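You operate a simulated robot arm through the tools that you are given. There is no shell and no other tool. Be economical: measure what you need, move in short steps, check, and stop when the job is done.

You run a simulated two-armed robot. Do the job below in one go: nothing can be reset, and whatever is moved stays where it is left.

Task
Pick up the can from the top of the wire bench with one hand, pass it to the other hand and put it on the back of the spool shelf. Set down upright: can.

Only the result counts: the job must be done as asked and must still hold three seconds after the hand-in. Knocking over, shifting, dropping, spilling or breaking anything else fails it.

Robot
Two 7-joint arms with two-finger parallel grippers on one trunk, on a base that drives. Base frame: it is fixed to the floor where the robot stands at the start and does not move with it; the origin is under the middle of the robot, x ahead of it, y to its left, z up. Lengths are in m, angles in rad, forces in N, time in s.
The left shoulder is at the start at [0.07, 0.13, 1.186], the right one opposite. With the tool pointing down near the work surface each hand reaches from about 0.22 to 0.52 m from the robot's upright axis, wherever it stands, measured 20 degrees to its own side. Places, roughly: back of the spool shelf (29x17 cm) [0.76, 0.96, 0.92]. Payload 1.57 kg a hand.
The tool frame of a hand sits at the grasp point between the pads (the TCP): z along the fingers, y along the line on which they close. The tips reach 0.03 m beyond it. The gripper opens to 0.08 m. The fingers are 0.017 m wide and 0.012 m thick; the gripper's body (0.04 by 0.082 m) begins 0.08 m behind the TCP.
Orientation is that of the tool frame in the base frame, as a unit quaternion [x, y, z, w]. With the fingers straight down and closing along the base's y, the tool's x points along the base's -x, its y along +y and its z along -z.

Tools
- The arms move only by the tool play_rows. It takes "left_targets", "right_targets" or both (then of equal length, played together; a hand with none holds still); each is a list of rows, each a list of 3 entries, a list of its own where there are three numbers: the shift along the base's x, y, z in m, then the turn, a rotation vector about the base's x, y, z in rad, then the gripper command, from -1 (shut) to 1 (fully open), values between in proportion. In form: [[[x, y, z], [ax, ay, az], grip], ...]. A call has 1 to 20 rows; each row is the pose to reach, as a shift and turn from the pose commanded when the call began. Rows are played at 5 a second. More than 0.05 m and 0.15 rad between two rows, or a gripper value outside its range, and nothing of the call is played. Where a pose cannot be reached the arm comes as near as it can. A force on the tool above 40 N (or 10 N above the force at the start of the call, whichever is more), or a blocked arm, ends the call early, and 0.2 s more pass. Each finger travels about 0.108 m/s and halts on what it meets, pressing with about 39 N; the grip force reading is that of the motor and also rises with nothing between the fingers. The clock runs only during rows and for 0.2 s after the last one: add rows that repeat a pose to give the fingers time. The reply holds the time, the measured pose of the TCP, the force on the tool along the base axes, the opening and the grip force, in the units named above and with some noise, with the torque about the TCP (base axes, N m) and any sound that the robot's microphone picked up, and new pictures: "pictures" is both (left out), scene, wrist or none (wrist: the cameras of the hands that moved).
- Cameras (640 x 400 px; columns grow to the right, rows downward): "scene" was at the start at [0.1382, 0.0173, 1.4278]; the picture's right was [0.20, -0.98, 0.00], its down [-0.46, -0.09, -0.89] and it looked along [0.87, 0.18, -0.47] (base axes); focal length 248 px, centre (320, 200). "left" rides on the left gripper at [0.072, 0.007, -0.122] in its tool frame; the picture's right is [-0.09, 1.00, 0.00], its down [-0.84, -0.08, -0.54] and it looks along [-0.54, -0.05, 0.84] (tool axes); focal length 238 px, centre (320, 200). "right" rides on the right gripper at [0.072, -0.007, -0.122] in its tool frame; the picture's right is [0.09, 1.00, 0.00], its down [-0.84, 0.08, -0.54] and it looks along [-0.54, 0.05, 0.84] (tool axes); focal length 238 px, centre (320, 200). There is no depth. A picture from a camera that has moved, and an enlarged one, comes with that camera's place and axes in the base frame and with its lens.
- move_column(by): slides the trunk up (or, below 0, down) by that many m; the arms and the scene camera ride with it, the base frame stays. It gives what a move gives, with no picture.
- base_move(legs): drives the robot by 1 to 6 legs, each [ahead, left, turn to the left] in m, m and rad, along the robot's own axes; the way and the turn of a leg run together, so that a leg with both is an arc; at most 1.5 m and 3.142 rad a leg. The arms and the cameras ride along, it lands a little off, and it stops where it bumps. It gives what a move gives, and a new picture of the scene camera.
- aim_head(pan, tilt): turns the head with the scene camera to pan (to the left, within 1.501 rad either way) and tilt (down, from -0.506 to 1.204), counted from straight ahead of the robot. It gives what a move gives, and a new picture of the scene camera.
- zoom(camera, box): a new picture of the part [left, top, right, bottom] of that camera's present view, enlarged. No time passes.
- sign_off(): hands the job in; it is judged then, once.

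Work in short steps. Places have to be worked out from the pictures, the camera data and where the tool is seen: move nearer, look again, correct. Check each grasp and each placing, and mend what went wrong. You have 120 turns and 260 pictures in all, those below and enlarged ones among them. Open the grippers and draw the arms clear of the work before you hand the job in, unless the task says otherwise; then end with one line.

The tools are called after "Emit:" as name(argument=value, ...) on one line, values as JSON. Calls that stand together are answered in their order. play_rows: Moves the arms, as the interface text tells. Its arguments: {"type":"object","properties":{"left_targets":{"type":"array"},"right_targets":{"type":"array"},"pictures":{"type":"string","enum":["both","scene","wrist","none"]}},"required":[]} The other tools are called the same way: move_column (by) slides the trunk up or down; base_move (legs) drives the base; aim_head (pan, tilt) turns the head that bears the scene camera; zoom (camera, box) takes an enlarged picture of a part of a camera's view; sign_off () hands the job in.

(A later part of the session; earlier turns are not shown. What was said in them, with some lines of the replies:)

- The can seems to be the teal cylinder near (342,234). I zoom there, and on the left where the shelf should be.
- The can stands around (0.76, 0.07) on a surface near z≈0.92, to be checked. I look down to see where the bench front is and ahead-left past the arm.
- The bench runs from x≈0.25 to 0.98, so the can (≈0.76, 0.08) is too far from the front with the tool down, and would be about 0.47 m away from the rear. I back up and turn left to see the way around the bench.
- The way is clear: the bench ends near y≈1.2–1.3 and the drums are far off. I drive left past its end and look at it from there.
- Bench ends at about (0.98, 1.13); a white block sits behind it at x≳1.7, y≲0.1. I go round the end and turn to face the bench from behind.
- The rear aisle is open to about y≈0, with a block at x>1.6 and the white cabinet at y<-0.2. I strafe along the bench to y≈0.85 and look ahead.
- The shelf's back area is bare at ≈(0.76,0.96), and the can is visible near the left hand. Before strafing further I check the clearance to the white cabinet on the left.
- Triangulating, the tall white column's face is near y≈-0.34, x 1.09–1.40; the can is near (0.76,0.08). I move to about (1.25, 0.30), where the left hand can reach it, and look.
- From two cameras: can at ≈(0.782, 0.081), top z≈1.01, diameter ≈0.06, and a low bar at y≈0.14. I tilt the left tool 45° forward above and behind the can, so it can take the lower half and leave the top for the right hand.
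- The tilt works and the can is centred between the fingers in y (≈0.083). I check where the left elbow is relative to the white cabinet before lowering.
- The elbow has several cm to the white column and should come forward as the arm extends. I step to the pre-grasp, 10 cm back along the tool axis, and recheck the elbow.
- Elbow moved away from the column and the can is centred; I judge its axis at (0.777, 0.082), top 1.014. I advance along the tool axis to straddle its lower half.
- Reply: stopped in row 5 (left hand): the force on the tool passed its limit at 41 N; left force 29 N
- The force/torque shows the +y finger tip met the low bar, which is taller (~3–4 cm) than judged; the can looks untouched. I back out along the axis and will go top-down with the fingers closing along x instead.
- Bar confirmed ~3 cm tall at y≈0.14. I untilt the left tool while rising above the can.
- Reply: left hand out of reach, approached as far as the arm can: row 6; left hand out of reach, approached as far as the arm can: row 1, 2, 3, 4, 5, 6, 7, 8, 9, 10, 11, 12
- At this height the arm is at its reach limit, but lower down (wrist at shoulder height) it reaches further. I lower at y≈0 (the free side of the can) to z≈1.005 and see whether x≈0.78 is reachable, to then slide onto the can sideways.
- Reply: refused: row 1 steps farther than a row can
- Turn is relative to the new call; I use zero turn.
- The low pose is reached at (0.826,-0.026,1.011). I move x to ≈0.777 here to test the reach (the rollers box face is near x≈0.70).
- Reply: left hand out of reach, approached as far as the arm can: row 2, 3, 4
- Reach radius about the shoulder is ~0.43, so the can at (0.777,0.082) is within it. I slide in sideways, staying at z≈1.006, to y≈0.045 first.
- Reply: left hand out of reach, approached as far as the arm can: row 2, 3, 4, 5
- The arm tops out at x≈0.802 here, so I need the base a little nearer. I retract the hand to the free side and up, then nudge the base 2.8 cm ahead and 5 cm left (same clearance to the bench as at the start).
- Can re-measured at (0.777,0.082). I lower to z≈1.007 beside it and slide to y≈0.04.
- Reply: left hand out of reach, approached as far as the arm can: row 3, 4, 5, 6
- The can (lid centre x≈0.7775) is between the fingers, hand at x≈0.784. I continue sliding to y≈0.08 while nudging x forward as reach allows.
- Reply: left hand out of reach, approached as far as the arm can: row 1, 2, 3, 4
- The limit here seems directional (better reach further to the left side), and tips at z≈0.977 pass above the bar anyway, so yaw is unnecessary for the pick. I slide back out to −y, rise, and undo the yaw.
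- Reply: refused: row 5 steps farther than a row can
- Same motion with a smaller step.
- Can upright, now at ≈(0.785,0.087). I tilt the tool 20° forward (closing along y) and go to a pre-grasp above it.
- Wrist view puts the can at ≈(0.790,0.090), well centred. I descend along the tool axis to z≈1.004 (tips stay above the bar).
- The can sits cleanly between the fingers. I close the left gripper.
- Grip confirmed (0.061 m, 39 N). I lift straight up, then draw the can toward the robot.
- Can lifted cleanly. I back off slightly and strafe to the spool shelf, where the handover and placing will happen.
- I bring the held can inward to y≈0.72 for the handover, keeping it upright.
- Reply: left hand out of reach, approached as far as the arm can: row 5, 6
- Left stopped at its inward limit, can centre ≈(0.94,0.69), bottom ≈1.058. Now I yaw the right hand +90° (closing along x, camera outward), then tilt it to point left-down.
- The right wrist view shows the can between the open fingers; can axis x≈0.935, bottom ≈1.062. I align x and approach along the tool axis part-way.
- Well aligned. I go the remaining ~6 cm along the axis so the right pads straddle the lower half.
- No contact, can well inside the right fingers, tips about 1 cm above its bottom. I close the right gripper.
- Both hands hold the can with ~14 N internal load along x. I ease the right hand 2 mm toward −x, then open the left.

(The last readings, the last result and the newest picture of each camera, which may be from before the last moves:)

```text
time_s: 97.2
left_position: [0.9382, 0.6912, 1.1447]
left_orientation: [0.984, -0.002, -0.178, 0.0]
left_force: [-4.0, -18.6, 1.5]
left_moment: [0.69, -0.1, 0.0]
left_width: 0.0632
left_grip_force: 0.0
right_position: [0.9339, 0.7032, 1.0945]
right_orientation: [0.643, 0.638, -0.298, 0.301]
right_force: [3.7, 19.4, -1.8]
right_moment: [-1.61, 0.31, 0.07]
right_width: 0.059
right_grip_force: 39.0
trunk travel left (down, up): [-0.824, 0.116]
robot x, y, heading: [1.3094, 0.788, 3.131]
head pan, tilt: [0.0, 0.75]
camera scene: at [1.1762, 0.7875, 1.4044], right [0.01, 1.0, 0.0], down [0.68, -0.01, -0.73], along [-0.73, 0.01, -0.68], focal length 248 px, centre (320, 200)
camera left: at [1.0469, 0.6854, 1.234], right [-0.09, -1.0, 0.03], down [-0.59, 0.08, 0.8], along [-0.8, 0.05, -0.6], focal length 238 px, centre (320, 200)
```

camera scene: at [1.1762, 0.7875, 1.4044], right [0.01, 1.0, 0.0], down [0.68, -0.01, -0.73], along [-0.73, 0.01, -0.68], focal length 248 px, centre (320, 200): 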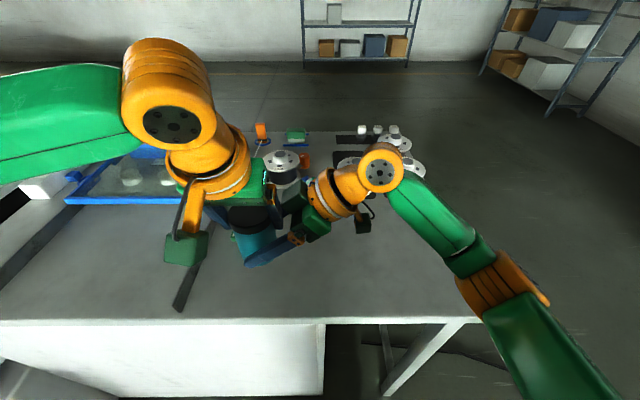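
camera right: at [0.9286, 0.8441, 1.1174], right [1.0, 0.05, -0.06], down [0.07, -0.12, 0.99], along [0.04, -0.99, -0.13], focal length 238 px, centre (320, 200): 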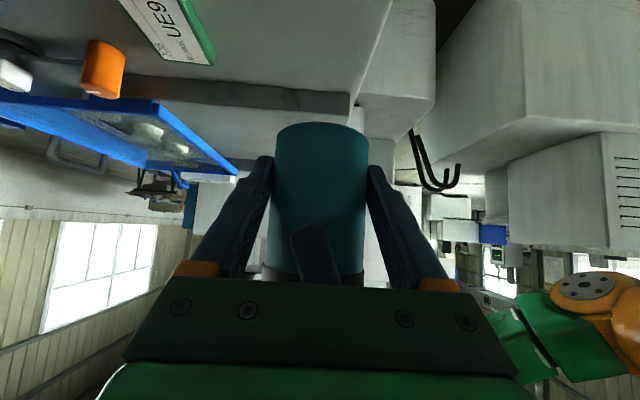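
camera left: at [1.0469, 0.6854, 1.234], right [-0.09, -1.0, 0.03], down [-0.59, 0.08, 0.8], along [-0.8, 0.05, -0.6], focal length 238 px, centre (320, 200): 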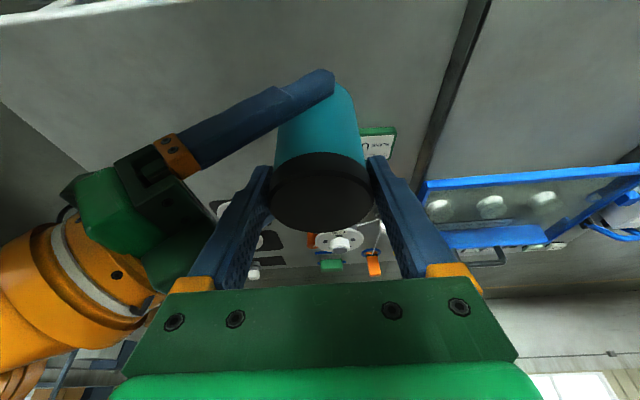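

The left can only open to 0.063 because its +y finger meets the right gripper's body. The pads are already off the can, so I set a loose opening (~0.062) and draw the left hand back along its own axis.

Emit:
play_rows(left_targets=[[[0, 0, 0], [0, 0, 0], 0.56], [[0.002, 0, 0.005], [0, 0, 0], 0.56], [[0.004, 0, 0.011], [0, 0, 0], 0.56], [[0.007, 0, 0.02], [0, 0, 0], 0.56]])

```text
time_s: 98.2
left_position: [0.9446, 0.6905, 1.1638]
left_orientation: [0.984, 0.001, -0.178, -0.003]
left_force: [-0.2, 1.9, 0.8]
left_moment: [0.04, 0.01, 0.01]
left_width: 0.0634
left_grip_force: 0.5
right_position: [0.933, 0.7024, 1.094]
right_orientation: [0.643, 0.639, -0.297, 0.301]
right_force: [0.9, -1.5, -0.8]
right_moment: [0.09, 0.05, 0.0]
right_width: 0.059
right_grip_force: 39.3
trunk travel left (down, up): [-0.824, 0.116]
robot x, y, heading: [1.3105, 0.7894, 3.131]
head pan, tilt: [0.0, 0.75]
camera scene: at [1.1766, 0.7875, 1.4044], right [0.01, 1.0, 0.0], down [0.68, -0.01, -0.73], along [-0.73, 0.01, -0.68], focal length 248 px, centre (320, 200)
camera left: at [1.0536, 0.6842, 1.2539], right [-0.09, -1.0, 0.03], down [-0.59, 0.07, 0.8], along [-0.8, 0.05, -0.6], focal length 238 px, centre (320, 200)
```

scene: 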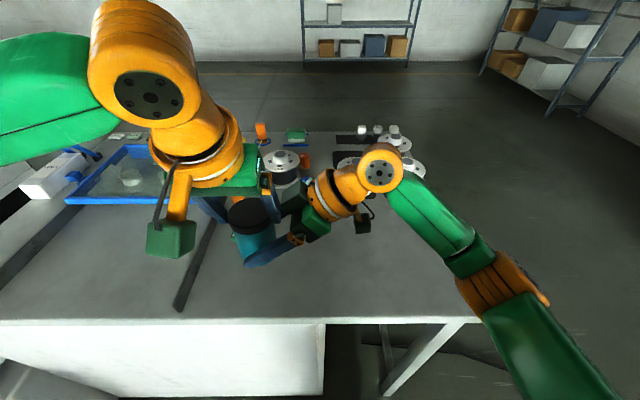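
left: 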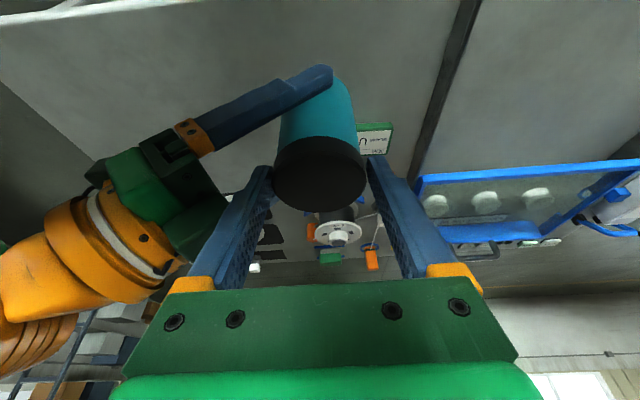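

The left is sliding free with hardly any force and the right holds. I continue up and out with the left hand.

Emit:
play_rows(left_targets=[[[0.004, 0, 0.012], [0, 0, 0], 0.56], [[0.01, 0, 0.03], [0, 0, 0], 0.56], [[0.02, 0, 0.055], [0, 0, 0], 0.7], [[0.03, -0.02, 0.09], [0, 0, 0], 1], [[0.03, -0.06, 0.11], [0, 0, 0], 1], [[0.03, -0.1, 0.11], [0, 0, 0], 1], [[0.03, -0.14, 0.11], [0, 0, 0], 1], [[0.03, -0.18, 0.11], [0, 0, 0], 1]])

Emit:
zoom(camera="right", box=[0, 0, 640, 400])

```text
time_s: 100.0
left_position: [0.9728, 0.5097, 1.2721]
left_orientation: [0.984, -0.004, -0.177, -0.001]
left_force: [0.4, -0.7, 0.2]
left_moment: [0.03, 0.01, -0.02]
left_width: 0.0799
left_grip_force: 0.0
left hand out of reach, approached as far as the arm can: row 1, 2, 3, 4
right_position: [0.9352, 0.7018, 1.0953]
right_orientation: [0.643, 0.638, -0.298, 0.301]
right_force: [-0.1, -0.8, -0.2]
right_moment: [0.04, 0.02, 0.0]
right_width: 0.0586
right_grip_force: 38.6
trunk travel left (down, up): [-0.824, 0.116]
robot x, y, heading: [1.3068, 0.7872, 3.133]
head pan, tilt: [0.0, 0.75]
camera scene: at [1.1765, 0.7858, 1.4044], right [0.01, 1.0, 0.0], down [0.68, 0.0, -0.73], along [-0.73, 0.01, -0.68], focal length 248 px, centre (320, 200)
camera left: at [1.0828, 0.5021, 1.3628], right [-0.09, -1.0, 0.03], down [-0.6, 0.08, 0.8], along [-0.8, 0.06, -0.6], focal length 238 px, centre (320, 200)
```

scene: 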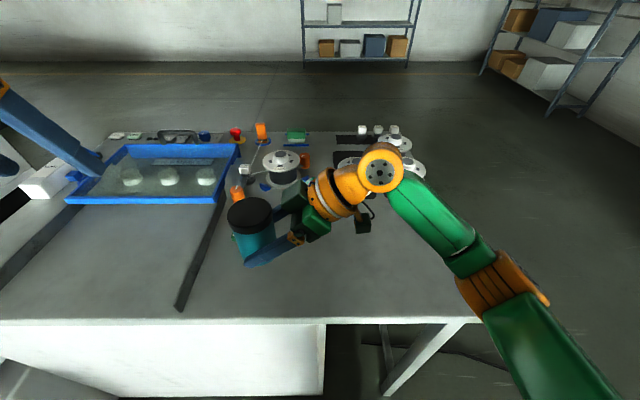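
left: 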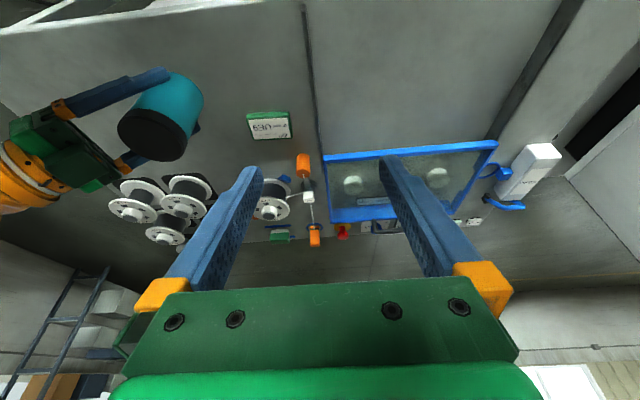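

```text
1.00 times, centred on (320, 200) of right (not enlarged: the box is as wide or as high as the picture)
camera zoom: at [0.9271, 0.8415, 1.1177], right [1.0, 0.06, -0.06], down [0.07, -0.12, 0.99], along [0.05, -0.99, -0.13], focal length 238 px, centre (320, 200)
```

zoom: 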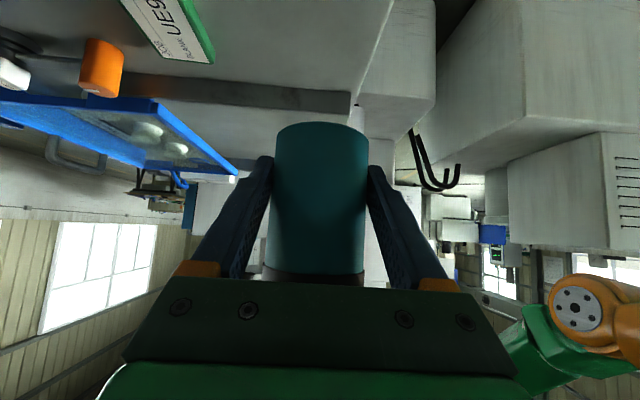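

The right hand alone holds the can upright (top and bottom project to the same x,y). I drive the base right 15 cm and ahead 8 cm to bring the shelf back into the right hand's reach.

Emit:
base_move(legs=[[0, -0.15, 0], [0.08, 0, 0]])

```text
time_s: 102.0
left_position: [0.9017, 0.661, 1.2748]
left_orientation: [0.984, -0.003, -0.18, 0.0]
left_force: [1.3, 0.1, -0.2]
left_moment: [0.0, 0.04, 0.01]
left_width: 0.0799
left_grip_force: 0.0
right_position: [0.8623, 0.8522, 1.0971]
right_orientation: [0.643, 0.639, -0.3, 0.298]
right_force: [0.0, 0.1, -1.9]
right_moment: [0.02, 0.05, -0.05]
right_width: 0.059
right_grip_force: 38.6
trunk travel left (down, up): [-0.824, 0.116]
robot x, y, heading: [1.2339, 0.9334, 3.136]
head pan, tilt: [0.0, 0.75]
camera scene: at [1.1059, 0.9359, 1.4052], right [0.01, 1.0, 0.0], down [0.68, -0.01, -0.73], along [-0.73, 0.01, -0.68], focal length 248 px, centre (320, 200)
```

scene: 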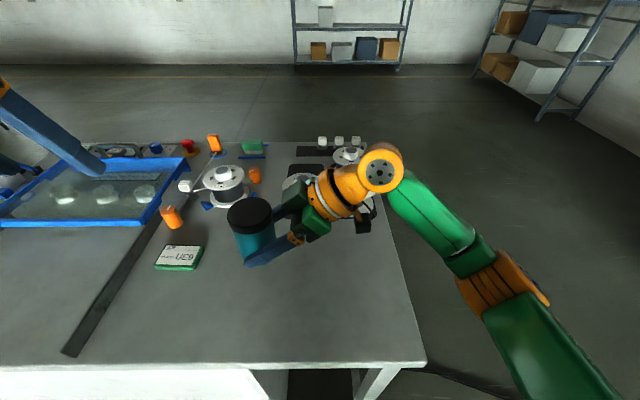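

I move the can over the shelf's back area, to about (0.77,0.92) and 6 cm above the surface.

Emit:
play_rows(right_targets=[[[-0.022, 0.02, -0.01], [0, 0, 0], -1], [[-0.044, 0.042, -0.025], [0, 0, 0], -1], [[-0.066, 0.063, -0.045], [0, 0, 0], -1], [[-0.089, 0.083, -0.07], [0, 0, 0], -1], [[-0.089, 0.083, -0.07], [0, 0, 0], -1]])

```text
time_s: 103.2
left_position: [0.8952, 0.6608, 1.2725]
left_orientation: [0.984, -0.004, -0.178, -0.001]
left_force: [0.1, 0.2, -0.1]
left_moment: [0.02, 0.02, 0.0]
left_width: 0.0801
left_grip_force: 0.0
right_position: [0.7676, 0.9349, 1.0236]
right_orientation: [0.643, 0.638, -0.298, 0.3]
right_force: [0.3, -0.9, -1.6]
right_moment: [0.04, 0.01, 0.01]
right_width: 0.0589
right_grip_force: 38.5
trunk travel left (down, up): [-0.824, 0.116]
robot x, y, heading: [1.2321, 0.9361, 3.14]
head pan, tilt: [0.0, 0.75]
camera scene: at [1.099, 0.9368, 1.4045], right [0.01, 1.0, 0.0], down [0.68, -0.01, -0.73], along [-0.73, 0.01, -0.68], focal length 248 px, centre (320, 200)
camera right: at [0.7612, 1.0752, 1.0469], right [1.0, 0.05, -0.06], down [0.07, -0.12, 0.99], along [0.05, -0.99, -0.13], focal length 238 px, centre (320, 200)
```

scene: 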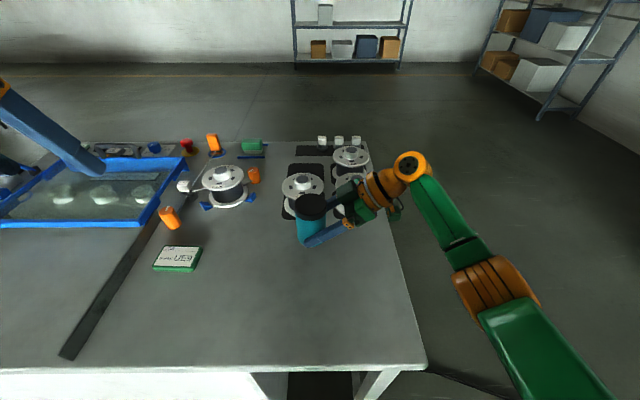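
right: 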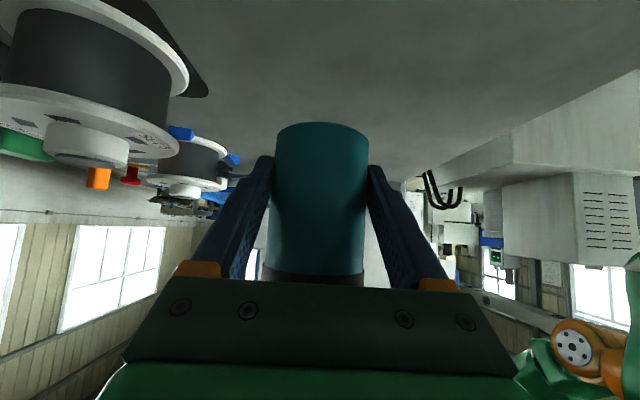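

Spool flange edge is at x≈0.66, well clear. I shift 6 mm away from it and lower to ~1 cm above the expected contact.

Emit:
play_rows(right_targets=[[[0.006, 0, -0.02], [0, 0, 0], -1], [[0.006, 0, -0.04], [0, 0, 0], -1], [[0.006, 0, -0.057], [0, 0, 0], -1], [[0.006, 0, -0.057], [0, 0, 0], -1]])

Emit:
zoom(camera="scene", box=[240, 140, 440, 280])

```text
time_s: 104.2
left_position: [0.8938, 0.6603, 1.2738]
left_orientation: [0.984, -0.005, -0.177, -0.001]
left_force: [-0.2, -0.7, 0.0]
left_moment: [0.02, 0.01, 0.01]
left_width: 0.08
left_grip_force: 0.1
right_position: [0.772, 0.9347, 0.9661]
right_orientation: [0.643, 0.638, -0.298, 0.301]
right_force: [0.7, 0.3, -2.8]
right_moment: [0.01, 0.0, -0.02]
right_width: 0.0588
right_grip_force: 39.4
trunk travel left (down, up): [-0.824, 0.116]
robot x, y, heading: [1.2363, 0.9361, 3.129]
head pan, tilt: [0.0, 0.75]
camera scene: at [1.098, 0.9371, 1.4044], right [0.01, 1.0, 0.0], down [0.68, -0.01, -0.73], along [-0.73, 0.01, -0.68], focal length 248 px, centre (320, 200)
camera right: at [0.7661, 1.0754, 0.9897], right [1.0, 0.05, -0.06], down [0.07, -0.12, 0.99], along [0.05, -0.99, -0.12], focal length 238 px, centre (320, 200)
```

scene: 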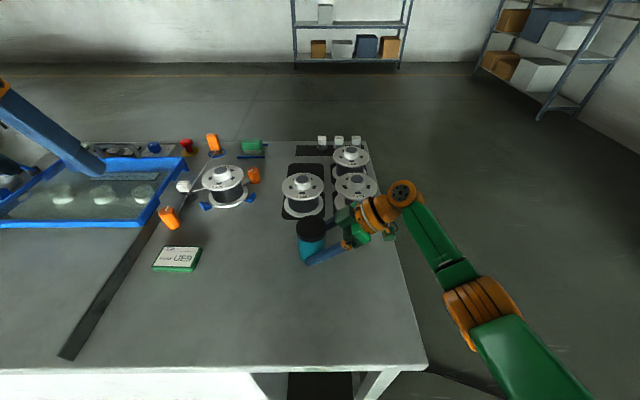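
right: 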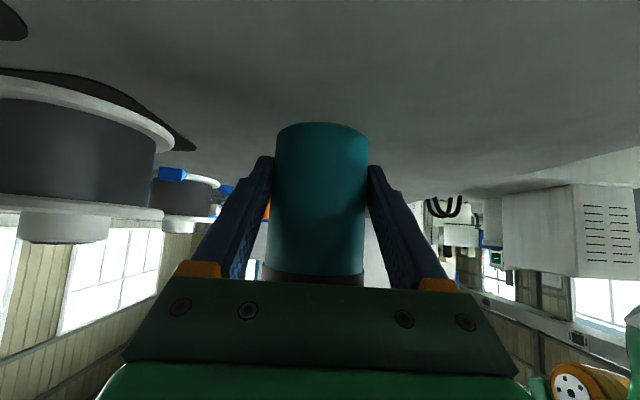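

```text
2.86 times, centred on (340, 210) of scene
camera zoom: at [1.098, 0.9371, 1.4044], right [0.01, 1.0, 0.0], down [0.68, -0.01, -0.73], along [-0.73, 0.01, -0.68], focal length 707 px, centre (263, 171)
```

zoom: 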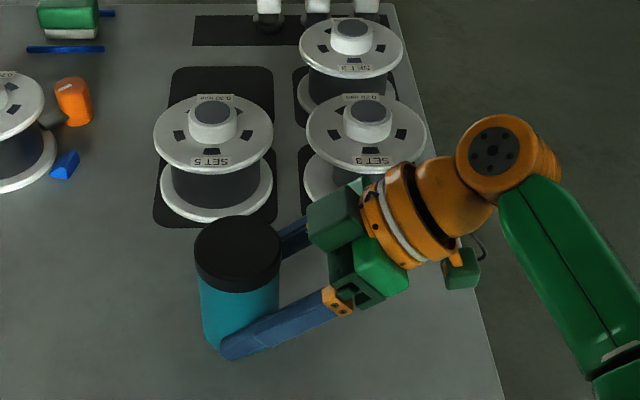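

Clearances are good. I lower in small steps, watching the vertical force.

Emit:
play_rows(right_targets=[[[0, 0, -0.003], [0, 0, 0], -1], [[0, 0, -0.006], [0, 0, 0], -1], [[0, 0, -0.008], [0, 0, 0], -1], [[0, 0, -0.009], [0, 0, 0], -1]], pictures="wrist")

```text
time_s: 105.2
left_position: [0.8948, 0.6603, 1.2722]
left_orientation: [0.984, -0.005, -0.177, -0.001]
left_force: [0.0, 0.3, 0.1]
left_moment: [0.0, 0.0, 0.03]
left_width: 0.08
left_grip_force: 0.2
right_position: [0.7725, 0.9347, 0.9578]
right_orientation: [0.644, 0.638, -0.297, 0.3]
right_force: [-0.4, -0.1, -2.9]
right_moment: [0.01, 0.0, -0.01]
right_width: 0.0589
right_grip_force: 38.5
trunk travel left (down, up): [-0.824, 0.116]
robot x, y, heading: [1.2333, 0.9338, 3.13]
head pan, tilt: [0.0, 0.75]
camera right: at [0.7659, 1.0756, 0.9813], right [1.0, 0.05, -0.06], down [0.07, -0.12, 0.99], along [0.05, -0.99, -0.13], focal length 238 px, centre (320, 200)
```

right: 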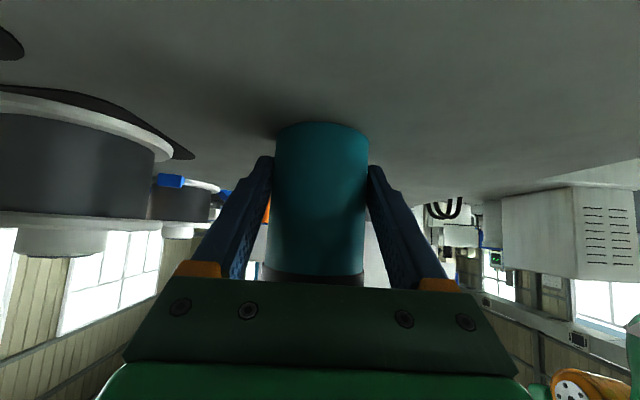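

No contact yet; a shadow closes in under the can. I lower further in 1–2 mm steps.

Emit:
play_rows(right_targets=[[[0, 0, -0.001], [0, 0, 0], -1], [[0, 0, -0.0025], [0, 0, 0], -1], [[0, 0, -0.004], [0, 0, 0], -1], [[0, 0, -0.004], [0, 0, 0], -1]], pictures="wrist")

```text
time_s: 106.2
left_position: [0.8946, 0.66, 1.2729]
left_orientation: [0.984, -0.004, -0.177, -0.001]
left_force: [0.1, 0.2, 0.8]
left_moment: [0.01, 0.0, 0.03]
left_width: 0.0799
left_grip_force: 0.1
right_position: [0.7724, 0.9355, 0.9556]
right_orientation: [0.643, 0.639, -0.299, 0.3]
right_force: [-3.4, -0.3, 5.1]
right_moment: [-0.07, 0.28, -0.07]
right_width: 0.0587
right_grip_force: 39.0
trunk travel left (down, up): [-0.824, 0.116]
robot x, y, heading: [1.2339, 0.937, 3.132]
head pan, tilt: [0.0, 0.75]
camera right: at [0.7663, 1.0757, 0.9783], right [1.0, 0.05, -0.07], down [0.07, -0.12, 0.99], along [0.04, -0.99, -0.12], focal length 238 px, centre (320, 200)
```

right: 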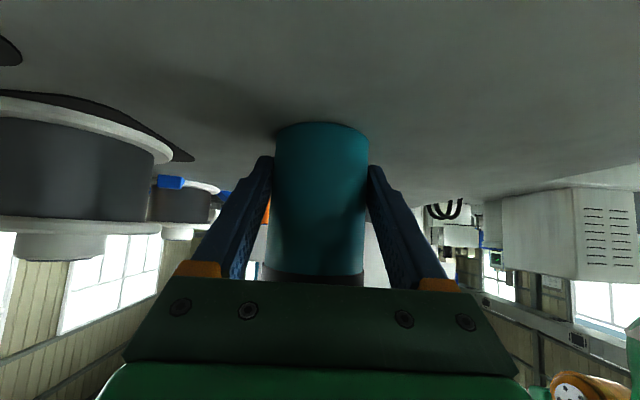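

Contact at z≈0.9556 (as predicted, about +8 N). I open the right gripper gradually.

Emit:
play_rows(right_targets=[[[0, 0, 0], [0, 0, 0], 0.55], [[0, 0, 0], [0, 0, 0], 0.7], [[0, 0, 0], [0, 0, 0], 1], [[0, 0, 0], [0, 0, 0], 1]])

```text
time_s: 107.2
left_position: [0.8949, 0.6609, 1.2733]
left_orientation: [0.984, -0.004, -0.177, -0.001]
left_force: [-0.4, 0.5, 0.3]
left_moment: [0.0, 0.04, 0.03]
left_width: 0.0801
left_grip_force: 0.0
right_position: [0.7732, 0.936, 0.955]
right_orientation: [0.643, 0.638, -0.299, 0.301]
right_force: [0.8, 0.2, 0.4]
right_moment: [0.02, 0.0, 0.0]
right_width: 0.0802
right_grip_force: 0.1
trunk travel left (down, up): [-0.824, 0.116]
robot x, y, heading: [1.2334, 0.9361, 3.132]
head pan, tilt: [0.0, 0.75]
camera scene: at [1.0987, 0.937, 1.4045], right [0.01, 1.0, 0.0], down [0.68, -0.01, -0.73], along [-0.73, 0.01, -0.68], focal length 248 px, centre (320, 200)
camera right: at [0.7664, 1.0758, 0.9777], right [1.0, 0.05, -0.06], down [0.07, -0.12, 0.99], along [0.05, -0.99, -0.13], focal length 238 px, centre (320, 200)
```

scene: 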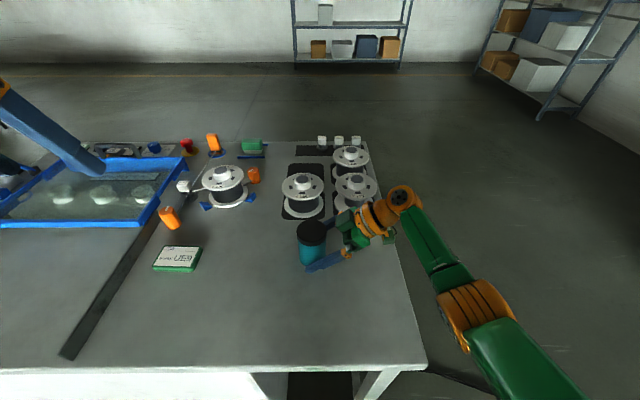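
right: 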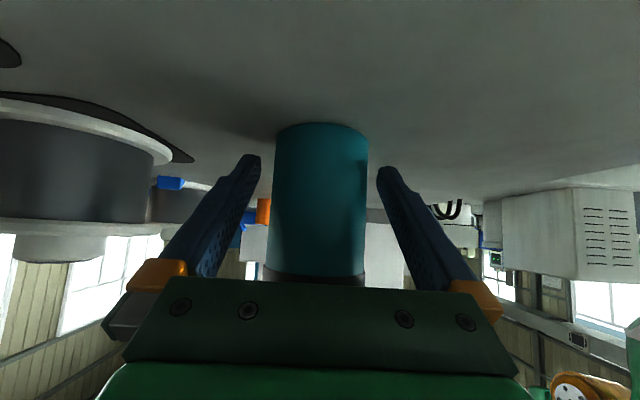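

The can stands free between open fingers. I withdraw the right hand back along its axis, then up.

Emit:
play_rows(right_targets=[[[0, 0.02, 0.017], [0, 0, 0], 1], [[0, 0.045, 0.038], [0, 0, 0], 1], [[0, 0.07, 0.059], [0, 0, 0], 1], [[0, 0.09, 0.085], [0, 0, 0], 1], [[0.02, 0.1, 0.125], [0, 0, 0], 1], [[0.06, 0.1, 0.15], [0, 0, 0], 1]])

Emit:
zoom(camera="scene", box=[240, 140, 440, 280])

```text
time_s: 108.6
left_position: [0.8975, 0.662, 1.2738]
left_orientation: [0.984, -0.004, -0.178, -0.001]
left_force: [0.4, -0.2, 0.7]
left_moment: [-0.03, -0.01, -0.01]
left_width: 0.0801
left_grip_force: 0.2
right_position: [0.835, 1.0368, 1.1066]
right_orientation: [0.644, 0.639, -0.297, 0.299]
right_force: [0.0, -0.4, 0.3]
right_moment: [0.03, 0.0, -0.06]
right_width: 0.08
right_grip_force: 0.0
trunk travel left (down, up): [-0.824, 0.116]
robot x, y, heading: [1.2345, 0.9368, 3.13]
head pan, tilt: [0.0, 0.75]
camera scene: at [1.1008, 0.9372, 1.4047], right [0.01, 1.0, 0.0], down [0.68, -0.01, -0.73], along [-0.73, 0.01, -0.68], focal length 248 px, centre (320, 200)
camera right: at [0.8283, 1.1756, 1.1298], right [1.0, 0.05, -0.07], down [0.07, -0.12, 0.99], along [0.05, -0.99, -0.13], focal length 238 px, centre (320, 200)
```

scene: 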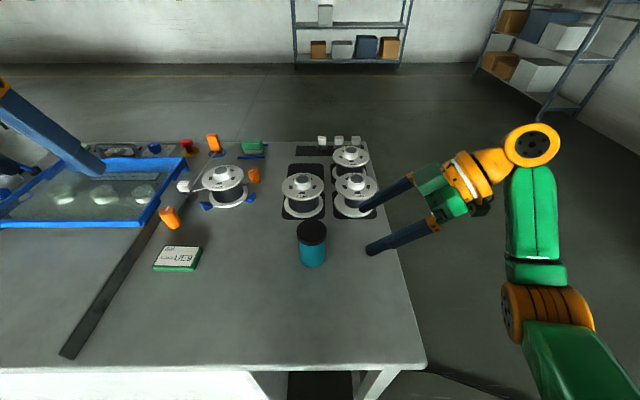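
right: 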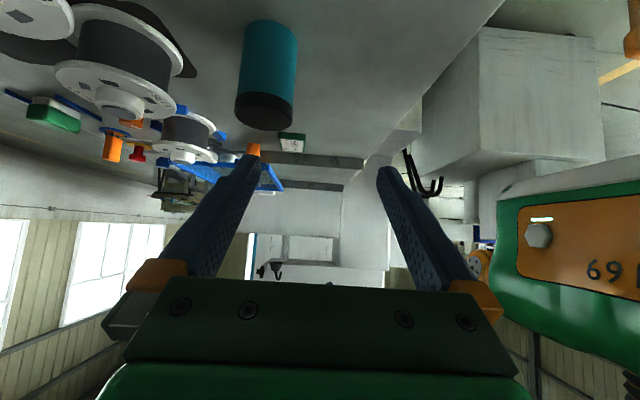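

```text
2.86 times, centred on (340, 210) of scene
camera zoom: at [1.1008, 0.9372, 1.4047], right [0.01, 1.0, 0.0], down [0.68, -0.01, -0.73], along [-0.73, 0.01, -0.68], focal length 707 px, centre (263, 171)
```

zoom: 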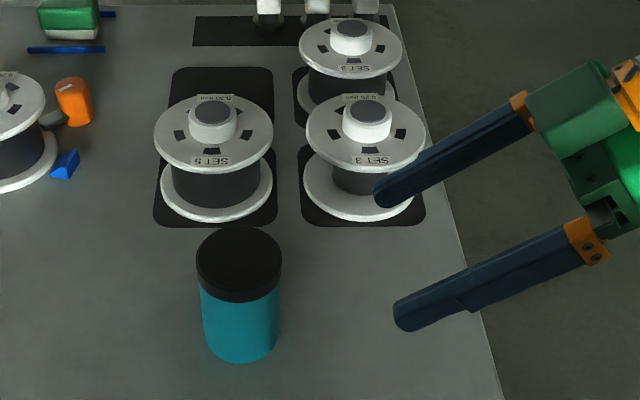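

The can stands upright at ≈(0.78,0.924) on the bare back of the spool shelf; nothing else was moved. I back the base away to clear both arms.

Emit:
base_move(legs=[[-0.3, 0, 0]])

```text
time_s: 110.7
left_position: [1.1944, 0.6569, 1.2733]
left_orientation: [0.984, -0.003, -0.176, 0.0]
left_force: [0.7, -0.7, 0.8]
left_moment: [0.0, -0.01, 0.01]
left_width: 0.08
left_grip_force: 0.0
right_position: [1.1303, 1.0306, 1.1045]
right_orientation: [0.644, 0.638, -0.298, 0.3]
right_force: [0.3, 0.0, 0.1]
right_moment: [0.0, -0.01, 0.01]
right_width: 0.0801
right_grip_force: 0.0
trunk travel left (down, up): [-0.824, 0.116]
robot x, y, heading: [1.5362, 0.9375, 3.14]
head pan, tilt: [0.0, 0.75]
camera scene: at [1.3962, 0.9344, 1.4042], right [0.01, 1.0, 0.0], down [0.68, 0.0, -0.73], along [-0.73, 0.01, -0.68], focal length 248 px, centre (320, 200)
```

scene: 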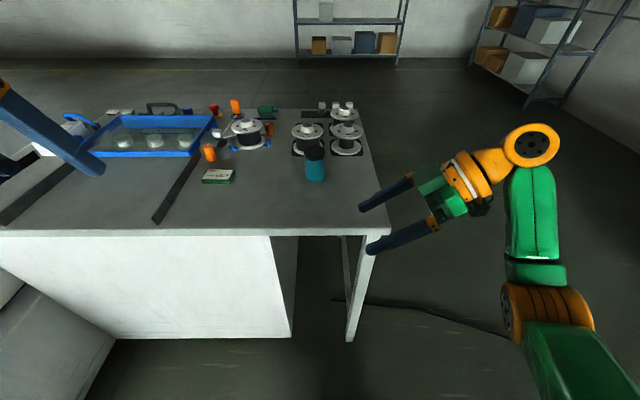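

Arms clear, grippers open, can upright on the back of the spool shelf; I hand in.

Emit:
sign_off()

```text
The job is handed in.
```

The can stands upright on the back of the spool shelf, at about (0.78, 0.92), after passing from the left hand to the right. One left fingertip bumped the fixed-looking bar beside the can during the pick; nothing else visibly moved in the pictures afterwards.
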